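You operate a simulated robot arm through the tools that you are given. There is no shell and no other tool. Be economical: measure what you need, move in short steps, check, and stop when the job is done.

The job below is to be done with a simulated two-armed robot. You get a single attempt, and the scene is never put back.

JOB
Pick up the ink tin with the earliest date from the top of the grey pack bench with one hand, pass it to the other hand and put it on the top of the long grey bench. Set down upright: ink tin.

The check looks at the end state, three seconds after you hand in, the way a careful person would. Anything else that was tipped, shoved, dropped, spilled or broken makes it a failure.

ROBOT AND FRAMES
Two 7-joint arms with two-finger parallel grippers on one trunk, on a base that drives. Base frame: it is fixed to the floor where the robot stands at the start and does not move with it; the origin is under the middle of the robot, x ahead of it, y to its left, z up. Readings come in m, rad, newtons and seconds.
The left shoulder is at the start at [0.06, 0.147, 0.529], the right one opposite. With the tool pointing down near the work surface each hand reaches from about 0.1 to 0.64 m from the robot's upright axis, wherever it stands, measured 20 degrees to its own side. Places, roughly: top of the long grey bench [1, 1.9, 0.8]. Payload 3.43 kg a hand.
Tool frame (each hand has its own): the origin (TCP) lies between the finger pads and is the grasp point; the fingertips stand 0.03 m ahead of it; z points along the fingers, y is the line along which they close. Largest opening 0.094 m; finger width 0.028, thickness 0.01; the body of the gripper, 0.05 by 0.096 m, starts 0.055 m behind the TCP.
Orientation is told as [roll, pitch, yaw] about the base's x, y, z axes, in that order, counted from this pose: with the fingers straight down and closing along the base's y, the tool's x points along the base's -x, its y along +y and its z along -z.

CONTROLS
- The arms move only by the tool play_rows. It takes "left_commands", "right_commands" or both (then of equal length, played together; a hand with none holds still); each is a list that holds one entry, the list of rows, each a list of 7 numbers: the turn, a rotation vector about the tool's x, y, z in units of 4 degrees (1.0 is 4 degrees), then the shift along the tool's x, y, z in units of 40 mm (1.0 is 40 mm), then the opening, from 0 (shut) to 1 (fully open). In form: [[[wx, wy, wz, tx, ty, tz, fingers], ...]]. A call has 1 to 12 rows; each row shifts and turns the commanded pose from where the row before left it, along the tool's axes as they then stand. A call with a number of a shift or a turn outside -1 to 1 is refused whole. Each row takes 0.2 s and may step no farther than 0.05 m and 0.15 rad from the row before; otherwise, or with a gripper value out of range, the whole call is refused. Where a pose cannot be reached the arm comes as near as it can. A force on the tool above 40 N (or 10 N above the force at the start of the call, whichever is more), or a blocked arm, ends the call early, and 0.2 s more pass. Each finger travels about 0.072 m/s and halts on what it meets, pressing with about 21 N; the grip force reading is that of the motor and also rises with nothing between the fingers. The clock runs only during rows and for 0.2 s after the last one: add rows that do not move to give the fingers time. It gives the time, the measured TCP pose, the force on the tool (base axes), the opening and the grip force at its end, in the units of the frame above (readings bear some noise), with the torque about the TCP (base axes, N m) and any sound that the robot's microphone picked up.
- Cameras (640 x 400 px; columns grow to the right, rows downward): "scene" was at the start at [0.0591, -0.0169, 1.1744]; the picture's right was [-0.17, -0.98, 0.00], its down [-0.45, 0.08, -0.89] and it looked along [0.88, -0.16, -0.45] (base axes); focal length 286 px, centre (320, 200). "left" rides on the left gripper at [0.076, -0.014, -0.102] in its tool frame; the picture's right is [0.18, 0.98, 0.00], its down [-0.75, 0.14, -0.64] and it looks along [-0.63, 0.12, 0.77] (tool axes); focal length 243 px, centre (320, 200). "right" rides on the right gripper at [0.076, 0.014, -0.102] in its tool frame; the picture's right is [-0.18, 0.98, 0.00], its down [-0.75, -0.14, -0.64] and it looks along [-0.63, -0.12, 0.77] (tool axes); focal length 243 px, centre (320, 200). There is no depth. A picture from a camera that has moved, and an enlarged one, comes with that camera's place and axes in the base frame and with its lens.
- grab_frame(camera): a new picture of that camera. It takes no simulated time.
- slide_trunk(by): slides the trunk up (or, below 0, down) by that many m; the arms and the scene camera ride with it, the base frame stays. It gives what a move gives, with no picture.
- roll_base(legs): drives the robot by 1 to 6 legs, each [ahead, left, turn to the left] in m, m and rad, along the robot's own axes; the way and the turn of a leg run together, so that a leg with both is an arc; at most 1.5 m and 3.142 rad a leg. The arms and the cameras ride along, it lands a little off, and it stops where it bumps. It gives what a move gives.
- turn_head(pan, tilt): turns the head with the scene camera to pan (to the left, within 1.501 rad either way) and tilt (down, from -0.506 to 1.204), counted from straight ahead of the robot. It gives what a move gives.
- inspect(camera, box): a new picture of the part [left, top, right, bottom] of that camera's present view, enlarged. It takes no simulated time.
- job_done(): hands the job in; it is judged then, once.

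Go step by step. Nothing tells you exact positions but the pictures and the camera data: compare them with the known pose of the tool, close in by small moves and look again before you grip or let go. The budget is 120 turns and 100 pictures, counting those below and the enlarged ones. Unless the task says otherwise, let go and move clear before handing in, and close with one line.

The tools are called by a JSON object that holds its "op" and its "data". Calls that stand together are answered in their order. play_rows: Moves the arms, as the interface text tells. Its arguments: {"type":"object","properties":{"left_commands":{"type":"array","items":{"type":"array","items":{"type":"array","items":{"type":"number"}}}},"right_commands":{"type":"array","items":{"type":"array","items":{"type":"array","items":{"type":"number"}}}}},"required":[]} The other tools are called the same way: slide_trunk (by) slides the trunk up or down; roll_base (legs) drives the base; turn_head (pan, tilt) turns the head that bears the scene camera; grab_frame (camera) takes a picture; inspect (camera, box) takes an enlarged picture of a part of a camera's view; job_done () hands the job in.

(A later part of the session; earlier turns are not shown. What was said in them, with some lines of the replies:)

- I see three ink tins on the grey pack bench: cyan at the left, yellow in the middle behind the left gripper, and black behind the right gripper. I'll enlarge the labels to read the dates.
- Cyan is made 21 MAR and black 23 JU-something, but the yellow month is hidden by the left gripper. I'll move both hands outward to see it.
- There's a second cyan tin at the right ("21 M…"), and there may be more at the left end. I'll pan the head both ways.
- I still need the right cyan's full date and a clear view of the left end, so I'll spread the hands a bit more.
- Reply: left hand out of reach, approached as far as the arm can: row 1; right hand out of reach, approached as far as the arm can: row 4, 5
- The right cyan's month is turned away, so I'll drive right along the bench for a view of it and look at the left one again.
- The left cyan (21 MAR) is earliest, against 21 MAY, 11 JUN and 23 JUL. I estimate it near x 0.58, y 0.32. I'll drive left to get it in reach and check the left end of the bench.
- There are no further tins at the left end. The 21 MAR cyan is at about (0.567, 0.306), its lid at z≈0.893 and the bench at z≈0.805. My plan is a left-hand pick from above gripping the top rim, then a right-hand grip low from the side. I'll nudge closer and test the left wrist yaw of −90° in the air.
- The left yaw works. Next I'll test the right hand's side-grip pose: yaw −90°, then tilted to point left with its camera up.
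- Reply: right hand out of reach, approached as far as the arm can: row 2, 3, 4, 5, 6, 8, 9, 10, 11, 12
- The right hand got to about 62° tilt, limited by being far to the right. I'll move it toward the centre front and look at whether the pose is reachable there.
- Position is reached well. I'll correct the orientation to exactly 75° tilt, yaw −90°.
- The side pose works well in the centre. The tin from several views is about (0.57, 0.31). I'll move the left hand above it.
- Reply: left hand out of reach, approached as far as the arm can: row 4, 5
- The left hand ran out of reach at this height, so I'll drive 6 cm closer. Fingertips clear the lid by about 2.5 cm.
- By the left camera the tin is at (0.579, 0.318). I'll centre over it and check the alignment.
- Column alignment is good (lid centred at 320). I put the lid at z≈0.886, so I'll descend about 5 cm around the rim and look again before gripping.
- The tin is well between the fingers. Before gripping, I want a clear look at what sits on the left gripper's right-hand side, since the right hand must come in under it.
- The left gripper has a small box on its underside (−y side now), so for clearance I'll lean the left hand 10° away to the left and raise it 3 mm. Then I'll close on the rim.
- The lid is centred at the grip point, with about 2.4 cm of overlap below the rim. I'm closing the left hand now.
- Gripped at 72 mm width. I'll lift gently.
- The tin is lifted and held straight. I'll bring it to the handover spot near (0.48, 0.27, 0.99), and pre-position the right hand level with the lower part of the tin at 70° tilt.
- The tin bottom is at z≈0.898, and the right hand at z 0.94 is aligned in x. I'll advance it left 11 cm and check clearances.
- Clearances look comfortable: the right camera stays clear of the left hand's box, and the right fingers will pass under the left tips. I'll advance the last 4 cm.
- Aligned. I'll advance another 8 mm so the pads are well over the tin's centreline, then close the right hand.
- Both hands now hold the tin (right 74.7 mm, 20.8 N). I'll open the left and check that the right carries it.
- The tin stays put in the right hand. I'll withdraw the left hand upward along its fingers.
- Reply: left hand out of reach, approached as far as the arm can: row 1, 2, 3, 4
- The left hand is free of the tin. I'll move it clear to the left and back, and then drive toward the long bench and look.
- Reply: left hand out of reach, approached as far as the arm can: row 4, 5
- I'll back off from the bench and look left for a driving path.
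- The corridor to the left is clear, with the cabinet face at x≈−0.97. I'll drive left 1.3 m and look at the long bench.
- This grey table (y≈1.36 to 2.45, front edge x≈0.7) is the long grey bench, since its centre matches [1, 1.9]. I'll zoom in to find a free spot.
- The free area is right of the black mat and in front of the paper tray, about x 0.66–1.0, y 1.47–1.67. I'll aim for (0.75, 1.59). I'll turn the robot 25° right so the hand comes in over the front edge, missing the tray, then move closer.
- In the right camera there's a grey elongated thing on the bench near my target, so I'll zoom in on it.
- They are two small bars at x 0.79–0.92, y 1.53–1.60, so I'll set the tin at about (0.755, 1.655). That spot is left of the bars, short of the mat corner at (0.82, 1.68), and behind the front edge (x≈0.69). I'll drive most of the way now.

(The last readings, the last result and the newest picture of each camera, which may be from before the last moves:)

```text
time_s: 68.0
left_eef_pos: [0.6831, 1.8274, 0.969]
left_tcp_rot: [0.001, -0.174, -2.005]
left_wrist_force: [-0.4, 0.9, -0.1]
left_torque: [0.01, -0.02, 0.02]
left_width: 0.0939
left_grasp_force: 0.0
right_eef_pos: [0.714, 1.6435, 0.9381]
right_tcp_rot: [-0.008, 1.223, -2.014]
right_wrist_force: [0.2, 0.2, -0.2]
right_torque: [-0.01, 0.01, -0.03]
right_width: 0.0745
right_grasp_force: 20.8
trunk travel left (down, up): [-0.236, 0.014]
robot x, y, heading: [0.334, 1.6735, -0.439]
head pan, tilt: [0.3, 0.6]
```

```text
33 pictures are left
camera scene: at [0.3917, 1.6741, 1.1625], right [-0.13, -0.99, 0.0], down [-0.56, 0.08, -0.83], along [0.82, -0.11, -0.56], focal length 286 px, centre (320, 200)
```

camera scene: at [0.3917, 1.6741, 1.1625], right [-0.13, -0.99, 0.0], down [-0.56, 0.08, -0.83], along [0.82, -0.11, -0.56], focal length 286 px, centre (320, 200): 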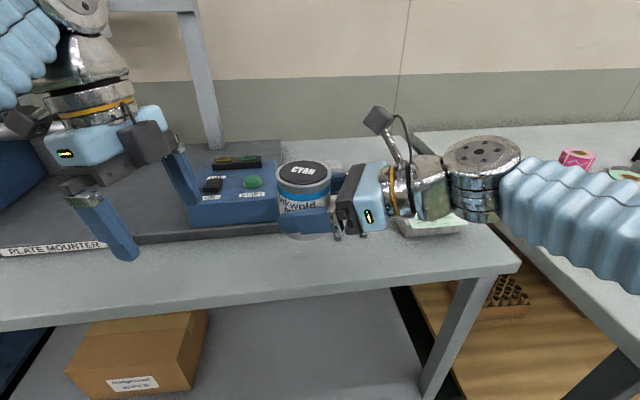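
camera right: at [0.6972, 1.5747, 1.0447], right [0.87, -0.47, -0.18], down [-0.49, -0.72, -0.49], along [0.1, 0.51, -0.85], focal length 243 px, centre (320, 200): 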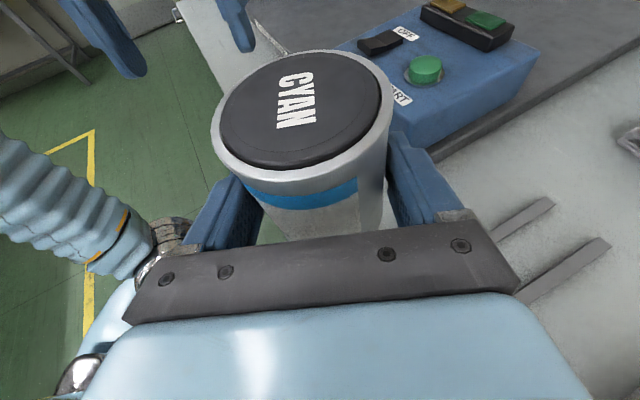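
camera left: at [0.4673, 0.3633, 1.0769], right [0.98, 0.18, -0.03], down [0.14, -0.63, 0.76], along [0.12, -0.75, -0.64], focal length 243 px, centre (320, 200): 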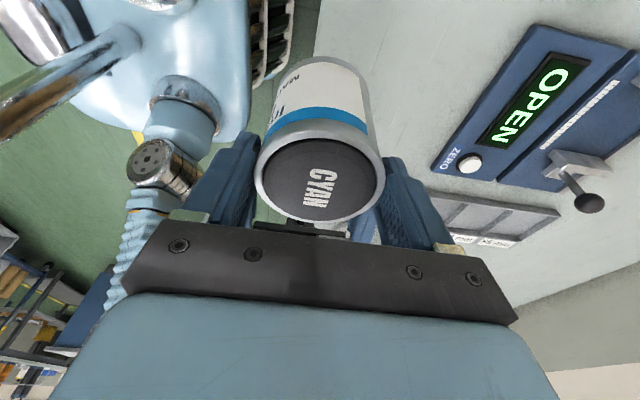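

Good view: the front edge is x≈0.665 and the mat front x≈0.80. The tin is over (0.72, 1.656), so I'll shift 2 cm forward, lower 6 cm and check.

{"op": "play_rows", "data": {"right_commands": [[[0, 0, 0, 0.05, 0.485, 0.14, 0], [0, 0, 0, -0.353, 0, 0.128, 0], [0, 0, 0, -0.353, 0, 0.128, 0], [0, 0, 0, -0.353, 0, 0.128, 0], [0, 0, 0, -0.353, 0, 0.128, 0]]]}}

{"op": "grab_frame", "data": {"camera": "scene"}}

{"op": "grab_frame", "data": {"camera": "right"}}

{"op": "grab_frame", "data": {"camera": "left"}}

```text
time_s: 69.2
left_eef_pos: [0.6846, 1.8274, 0.9702]
left_tcp_rot: [0.001, -0.174, -2.004]
left_wrist_force: [-0.5, -0.4, -0.7]
left_torque: [0.0, -0.02, -0.01]
left_width: 0.0938
left_grasp_force: 0.0
right_eef_pos: [0.7349, 1.6416, 0.8781]
right_tcp_rot: [-0.009, 1.222, -2.014]
right_wrist_force: [0.0, -0.2, -0.8]
right_torque: [-0.03, 0.0, -0.03]
right_width: 0.0748
right_grasp_force: 20.9
trunk travel left (down, up): [-0.236, 0.014]
robot x, y, heading: [0.3294, 1.6726, -0.436]
head pan, tilt: [0.3, 0.6]
```

```text
32 pictures are left
camera scene: at [0.3918, 1.6741, 1.1625], right [-0.13, -0.99, 0.0], down [-0.56, 0.08, -0.82], along [0.82, -0.11, -0.57], focal length 286 px, centre (320, 200)
```

scene: 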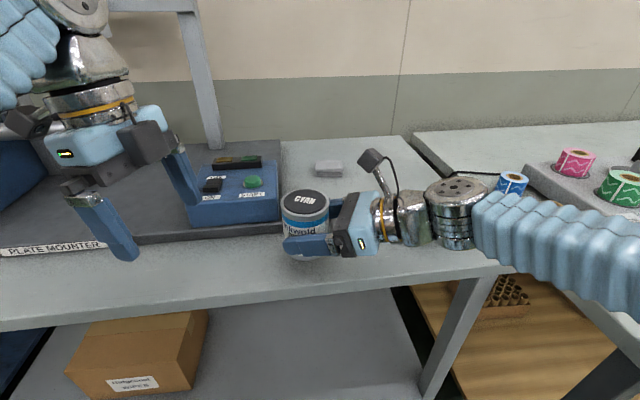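

```text
31 pictures are left
camera right: at [0.7177, 1.5726, 0.9849], right [0.87, -0.47, -0.18], down [-0.49, -0.72, -0.49], along [0.1, 0.51, -0.85], focal length 243 px, centre (320, 200)
```

right: 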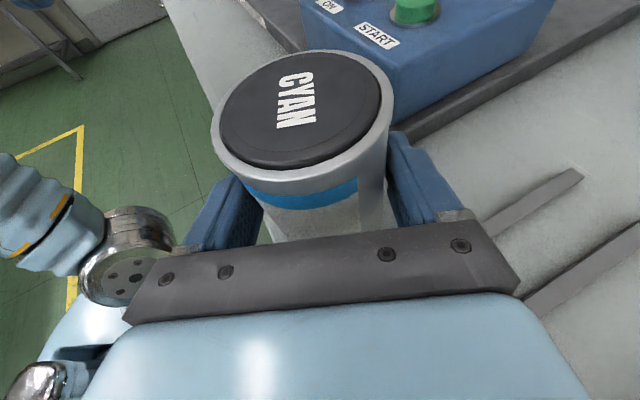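

```text
30 pictures are left
camera left: at [0.7108, 1.9181, 1.0565], right [0.97, -0.25, -0.03], down [-0.14, -0.63, 0.76], along [-0.21, -0.73, -0.64], focal length 243 px, centre (320, 200)
```

left: 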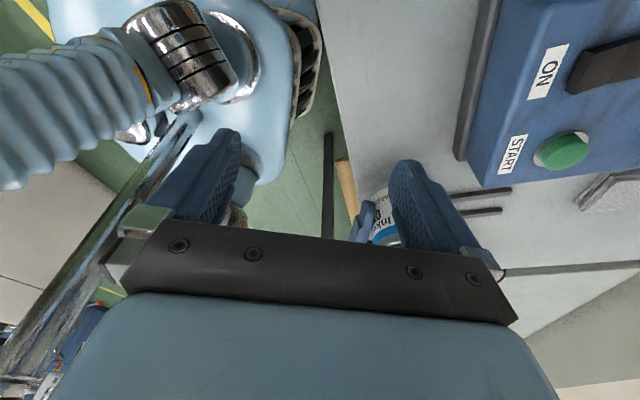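

Before going lower I'll check the right forearm against the bench corner and the neighbouring pack bench.

{"op": "turn_head", "data": {"pan": -0.5, "tilt": 0.8}}

{"op": "grab_frame", "data": {"camera": "scene"}}

```text
time_s: 70.3
left_eef_pos: [0.6847, 1.8267, 0.9696]
left_tcp_rot: [0.001, -0.174, -2.006]
left_wrist_force: [-0.2, -0.6, -0.3]
left_torque: [0.0, -0.06, 0.02]
left_width: 0.0942
left_grasp_force: 0.1
right_eef_pos: [0.733, 1.6417, 0.8797]
right_tcp_rot: [-0.008, 1.221, -2.013]
right_wrist_force: [0.5, 0.3, 0.0]
right_torque: [-0.02, 0.01, -0.02]
right_width: 0.0743
right_grasp_force: 20.5
trunk travel left (down, up): [-0.236, 0.014]
robot x, y, heading: [0.3329, 1.6736, -0.435]
head pan, tilt: [-0.499, 0.799]
```

```text
29 pictures are left
camera scene: at [0.3523, 1.6211, 1.1457], right [-0.8, -0.6, 0.0], down [-0.43, 0.58, -0.7], along [0.41, -0.56, -0.72], focal length 286 px, centre (320, 200)
```

scene: 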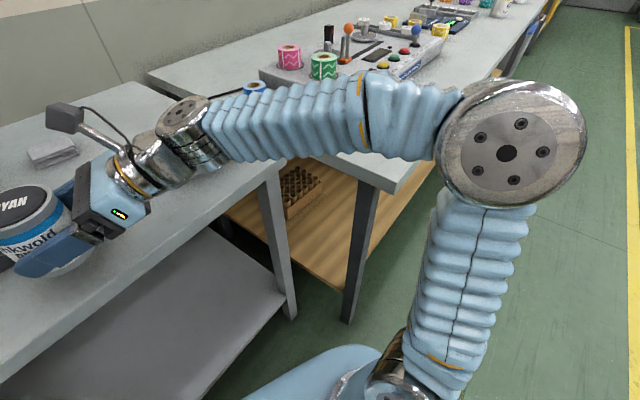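

The forearm slopes up to an elbow at z≈0.98, well clear of both benches. I'll lower another 2.8 cm and look.

{"op": "play_rows", "data": {"right_commands": [[[0, 0, 0, -0.235, 0, 0.0855, 0], [0, 0, 0, -0.235, 0, 0.0855, 0], [0, 0, 0, -0.19, 0, 0.068, 0]]]}}

{"op": "turn_head", "data": {"pan": 0.3, "tilt": 0.7}}

{"op": "inspect", "data": {"camera": "scene", "box": [200, 110, 480, 285]}}

```text
time_s: 71.1
left_eef_pos: [0.6836, 1.8282, 0.9697]
left_tcp_rot: [0.001, -0.175, -2.006]
left_wrist_force: [-0.9, 0.1, -0.3]
left_torque: [-0.03, -0.02, -0.02]
left_width: 0.0939
left_grasp_force: 0.0
right_eef_pos: [0.7353, 1.6409, 0.8504]
right_tcp_rot: [-0.01, 1.221, -2.013]
right_wrist_force: [1.2, 0.3, 0.4]
right_torque: [-0.06, -0.01, 0.0]
right_width: 0.0743
right_grasp_force: 21.3
trunk travel left (down, up): [-0.236, 0.014]
robot x, y, heading: [0.3311, 1.6725, -0.435]
head pan, tilt: [-0.499, 0.799]
```

```text
time_s: 72.3
left_eef_pos: [0.6838, 1.8269, 0.9696]
left_tcp_rot: [0.002, -0.173, -2.005]
left_wrist_force: [-0.6, 0.2, 0.1]
left_torque: [0.02, -0.02, -0.01]
left_width: 0.094
left_grasp_force: 0.0
right_eef_pos: [0.7343, 1.6413, 0.8498]
right_tcp_rot: [-0.009, 1.221, -2.012]
right_wrist_force: [-0.6, 1.1, 1.0]
right_torque: [-0.07, 0.02, 0.0]
right_width: 0.0744
right_grasp_force: 20.8
trunk travel left (down, up): [-0.236, 0.014]
robot x, y, heading: [0.3341, 1.6718, -0.429]
head pan, tilt: [0.3, 0.7]
```

```text
2.29 times, centred on (340, 198) of scene
camera zoom: at [0.3884, 1.6745, 1.1539], right [-0.14, -0.99, 0.0], down [-0.64, 0.09, -0.76], along [0.76, -0.1, -0.64], focal length 655 px, centre (274, 206)
```

zoom: 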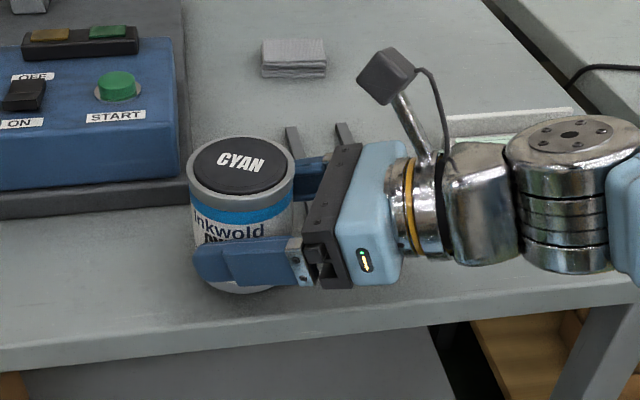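

The tin is just above the bench with the fingers clear of the bars and mat. I'll lower in small steps watching force.

{"op": "play_rows", "data": {"right_commands": [[[0, 0, 0, -0.059, 0, 0.0214, 0], [0, 0, 0, -0.059, 0, 0.0214, 0], [0, 0, 0, 0, 0, 0, 0]]]}}

{"op": "play_rows", "data": {"right_commands": [[[0, 0, 0, -0.059, 0, 0.0214, 0], [0, 0, 0, 0, 0, 0, 0]]]}}

```text
time_s: 73.1
left_eef_pos: [0.6829, 1.8286, 0.9692]
left_tcp_rot: [0.003, -0.175, -2.005]
left_wrist_force: [-0.2, -0.1, 0.2]
left_torque: [0.0, 0.04, -0.02]
left_width: 0.0937
left_grasp_force: 0.0
right_eef_pos: [0.7331, 1.6428, 0.8449]
right_tcp_rot: [-0.007, 1.221, -2.012]
right_wrist_force: [-0.2, 0.1, 0.0]
right_torque: [-0.03, 0.0, -0.01]
right_width: 0.0741
right_grasp_force: 21.2
trunk travel left (down, up): [-0.236, 0.014]
robot x, y, heading: [0.3355, 1.6749, -0.438]
head pan, tilt: [0.3, 0.7]
```

```text
time_s: 73.7
left_eef_pos: [0.6836, 1.8278, 0.9696]
left_tcp_rot: [0.002, -0.175, -2.006]
left_wrist_force: [1.0, -0.9, -0.1]
left_torque: [-0.03, 0.03, -0.01]
left_width: 0.0943
left_grasp_force: 0.1
right_eef_pos: [0.7344, 1.6421, 0.8431]
right_tcp_rot: [-0.008, 1.222, -2.012]
right_wrist_force: [-1.2, 0.0, -0.3]
right_torque: [0.01, -0.01, 0.01]
right_width: 0.0744
right_grasp_force: 21.1
trunk travel left (down, up): [-0.236, 0.014]
robot x, y, heading: [0.3279, 1.6733, -0.434]
head pan, tilt: [0.3, 0.7]
```

No contact yet, so I'll continue down in 2 mm steps.

{"op": "play_rows", "data": {"right_commands": [[[0, 0, 0, -0.047, 0, 0.017, 0], [0, 0, 0, 0, 0, 0, 0]]]}}

{"op": "play_rows", "data": {"right_commands": [[[0, 0, 0, -0.047, 0, 0.017, 0], [0, 0, 0, 0, 0, 0, 0]]]}}

{"op": "inspect", "data": {"camera": "scene", "box": [260, 150, 360, 250]}}

```text
time_s: 74.3
left_eef_pos: [0.6835, 1.8272, 0.97]
left_tcp_rot: [0.002, -0.174, -2.005]
left_wrist_force: [0.3, 0.5, 0.3]
left_torque: [0.01, -0.01, 0.02]
left_width: 0.0939
left_grasp_force: 0.2
right_eef_pos: [0.7334, 1.6407, 0.8424]
right_tcp_rot: [-0.007, 1.224, -2.013]
right_wrist_force: [0.2, -0.2, 2.9]
right_torque: [0.06, 0.23, 0.01]
right_width: 0.0743
right_grasp_force: 21.4
trunk travel left (down, up): [-0.236, 0.014]
robot x, y, heading: [0.3359, 1.6762, -0.431]
head pan, tilt: [0.3, 0.7]
```

```text
time_s: 74.9
left_eef_pos: [0.6832, 1.8264, 0.97]
left_tcp_rot: [0.003, -0.174, -2.006]
left_wrist_force: [0.4, -0.4, -0.2]
left_torque: [0.03, 0.01, 0.02]
left_width: 0.0942
left_grasp_force: 0.0
right_eef_pos: [0.7335, 1.6422, 0.8389]
right_tcp_rot: [-0.006, 1.222, -2.009]
right_wrist_force: [0.9, -6.1, 13.0]
right_torque: [0.16, -0.09, -0.05]
right_width: 0.0745
right_grasp_force: 21.0
trunk travel left (down, up): [-0.236, 0.014]
robot x, y, heading: [0.3357, 1.677, -0.432]
head pan, tilt: [0.3, 0.7]
```

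```text
4.00 times, centred on (310, 200) of scene
camera zoom: at [0.3877, 1.6741, 1.1541], right [-0.13, -0.99, 0.0], down [-0.64, 0.09, -0.77], along [0.76, -0.1, -0.64], focal length 1146 px, centre (360, 200)
```

zoom: 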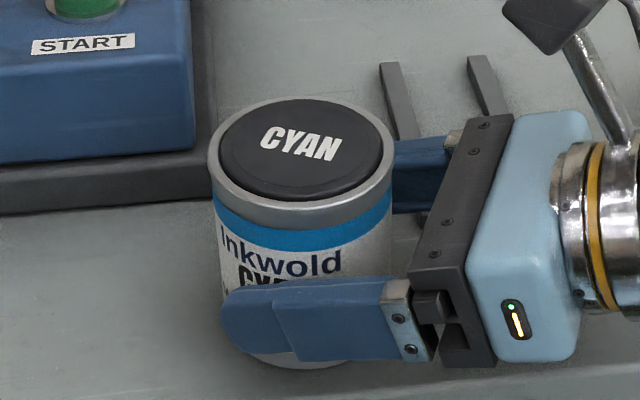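

Contact: the tin is pressing on the bench with about 13 N. I'll ease up 1 mm and open the right hand.

{"op": "play_rows", "data": {"right_commands": [[[0, 0, 0, 0.024, 0, -0.009, 0], [0, 0, 0, 0, 0, 0, 0]]]}}

{"op": "play_rows", "data": {"right_commands": [[[0, 0, 0, 0, 0, 0, 0.85], [0, 0, 0, 0, 0, 0, 0.95], [0, 0, 0, 0, 0, 0, 0.95]]]}}

{"op": "inspect", "data": {"camera": "scene", "box": [260, 150, 360, 250]}}

{"op": "grab_frame", "data": {"camera": "right"}}

```text
time_s: 75.5
left_eef_pos: [0.6832, 1.8277, 0.9698]
left_tcp_rot: [0.001, -0.173, -2.006]
left_wrist_force: [0.7, -0.1, -0.1]
left_torque: [0.0, -0.01, 0.0]
left_width: 0.094
left_grasp_force: 0.1
right_eef_pos: [0.733, 1.6417, 0.839]
right_tcp_rot: [-0.009, 1.223, -2.013]
right_wrist_force: [2.3, -5.8, 10.1]
right_torque: [0.25, -0.09, -0.09]
right_width: 0.0738
right_grasp_force: 20.7
trunk travel left (down, up): [-0.236, 0.014]
robot x, y, heading: [0.3312, 1.6727, -0.437]
head pan, tilt: [0.3, 0.7]
```

```text
time_s: 76.3
left_eef_pos: [0.6836, 1.8276, 0.9704]
left_tcp_rot: [0.002, -0.176, -2.006]
left_wrist_force: [-1.1, -0.3, -0.1]
left_torque: [-0.01, -0.03, 0.03]
left_width: 0.0942
left_grasp_force: 0.1
right_eef_pos: [0.734, 1.6415, 0.8394]
right_tcp_rot: [-0.01, 1.222, -2.012]
right_wrist_force: [0.2, 0.3, -1.0]
right_torque: [0.02, 0.0, 0.02]
right_width: 0.0896
right_grasp_force: 0.0
trunk travel left (down, up): [-0.236, 0.014]
robot x, y, heading: [0.332, 1.6769, -0.433]
head pan, tilt: [0.3, 0.7]
```

```text
4.00 times, centred on (310, 200) of scene
camera zoom: at [0.3882, 1.6746, 1.1539], right [-0.13, -0.99, 0.0], down [-0.64, 0.09, -0.76], along [0.76, -0.1, -0.64], focal length 1146 px, centre (360, 200)
```

zoom: 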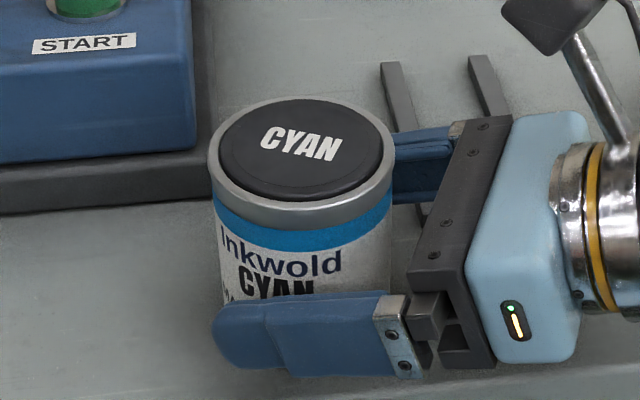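

```text
25 pictures are left
camera right: at [0.7167, 1.5727, 0.9453], right [0.87, -0.47, -0.18], down [-0.49, -0.72, -0.49], along [0.1, 0.51, -0.85], focal length 243 px, centre (320, 200)
```

right: 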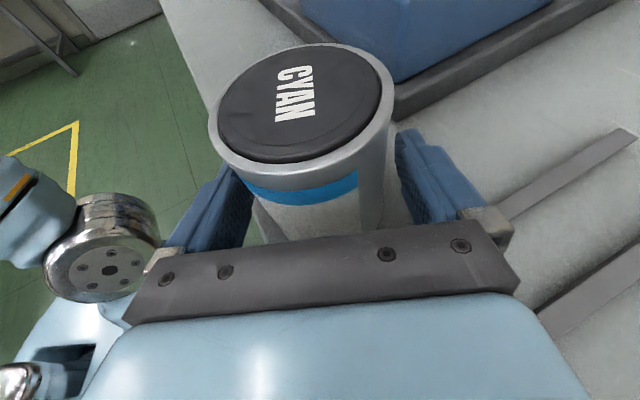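

The tin stands free on the bench. I'll back the right hand straight out along its fingers.

{"op": "play_rows", "data": {"right_commands": [[[0, 0, 0, 0, 0, -0.2, 1], [0, 0, 0, 0, 0, -0.4, 1], [0, 0, 0, 0, 0, -0.5, 1], [0, 0, 0, 0, 0, -0.5, 1], [0, 0, 0, 0, 0, -0.5, 1], [0, 0, 0, 0, 0, -0.5, 1]]]}}

{"op": "grab_frame", "data": {"camera": "scene"}}

{"op": "grab_frame", "data": {"camera": "right"}}

```text
time_s: 77.7
left_eef_pos: [0.6834, 1.8272, 0.9688]
left_tcp_rot: [0.003, -0.175, -2.006]
left_wrist_force: [0.1, -0.5, -0.4]
left_torque: [-0.02, -0.01, 0.01]
left_width: 0.0941
left_grasp_force: 0.0
right_eef_pos: [0.6917, 1.5531, 0.8743]
right_tcp_rot: [-0.009, 1.221, -2.011]
right_wrist_force: [-0.1, 0.1, 0.3]
right_torque: [-0.02, 0.01, 0.0]
right_width: 0.0941
right_grasp_force: 0.0
trunk travel left (down, up): [-0.236, 0.014]
robot x, y, heading: [0.332, 1.6734, -0.436]
head pan, tilt: [0.3, 0.7]
```

```text
24 pictures are left
camera scene: at [0.3884, 1.6746, 1.1539], right [-0.13, -0.99, 0.0], down [-0.64, 0.09, -0.76], along [0.76, -0.1, -0.64], focal length 286 px, centre (320, 200)
```

scene: 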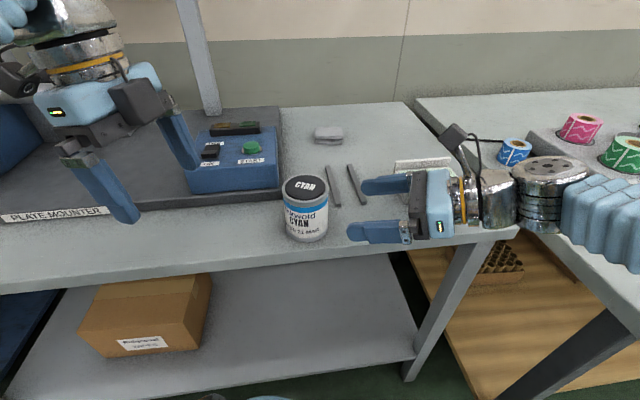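

```text
23 pictures are left
camera right: at [0.6768, 1.4843, 0.9807], right [0.87, -0.47, -0.18], down [-0.49, -0.72, -0.49], along [0.1, 0.51, -0.85], focal length 243 px, centre (320, 200)
```

right: 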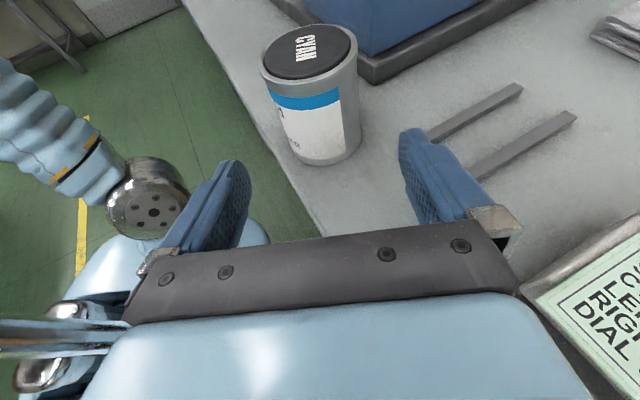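

The tin is upright on the long bench, with the bars and tray undisturbed. I'll raise the right hand, back the robot away and do a final check.

{"op": "play_rows", "data": {"right_commands": [[[0, 0, 0, 0.47, 0, -0.171, 1], [0, 0, 0, 0.47, 0, -0.171, 1], [0, 0, 0, 0.47, 0, -0.171, 1]]]}}

{"op": "roll_base", "data": {"legs": [[-0.2, 0, 0]]}}

{"op": "grab_frame", "data": {"camera": "scene"}}

```text
time_s: 78.5
left_eef_pos: [0.6839, 1.8273, 0.9693]
left_tcp_rot: [0.003, -0.174, -2.005]
left_wrist_force: [0.0, 0.1, -0.2]
left_torque: [-0.02, 0.01, 0.0]
left_width: 0.0939
left_grasp_force: 0.0
right_eef_pos: [0.6928, 1.5513, 0.9338]
right_tcp_rot: [-0.009, 1.223, -2.015]
right_wrist_force: [0.7, 0.3, 0.0]
right_torque: [-0.01, 0.02, 0.03]
right_width: 0.0943
right_grasp_force: 0.0
trunk travel left (down, up): [-0.236, 0.014]
robot x, y, heading: [0.3323, 1.6719, -0.435]
head pan, tilt: [0.3, 0.7]
```

```text
time_s: 80.1
left_eef_pos: [0.5021, 1.9131, 0.9696]
left_tcp_rot: [0.001, -0.174, -2.002]
left_wrist_force: [0.3, 0.0, 0.2]
left_torque: [-0.01, 0.04, -0.01]
left_width: 0.0942
left_grasp_force: 0.0
right_eef_pos: [0.5115, 1.6377, 0.9344]
right_tcp_rot: [-0.007, 1.221, -2.009]
right_wrist_force: [0.4, -0.5, -0.2]
right_torque: [0.0, -0.01, -0.01]
right_width: 0.0943
right_grasp_force: 0.1
trunk travel left (down, up): [-0.236, 0.014]
robot x, y, heading: [0.1473, 1.7591, -0.436]
head pan, tilt: [0.3, 0.7]
```

```text
22 pictures are left
camera scene: at [0.2068, 1.7587, 1.1539], right [-0.13, -0.99, 0.0], down [-0.64, 0.08, -0.76], along [0.76, -0.1, -0.64], focal length 286 px, centre (320, 200)
```

scene: 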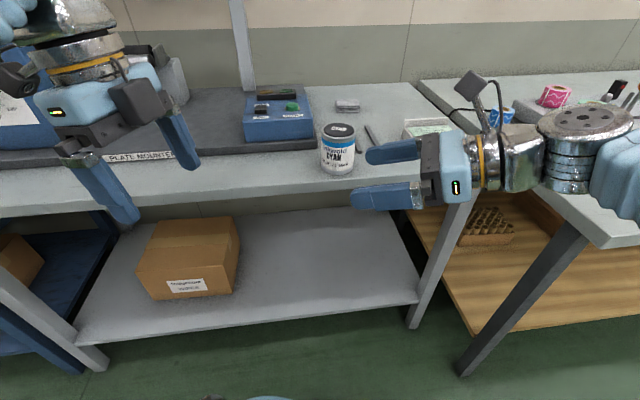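

The cyan tin stands upright on the long grey bench, both hands are empty and clear, and nothing else looks disturbed. I'm handing in.

{"op": "job_done", "data": {}}

```text
The job is handed in.
```

The cyan ink tin made 21 MAR, the earliest of the four, was picked with the left hand, passed to the right, and set upright on the long grey bench; both hands are clear.
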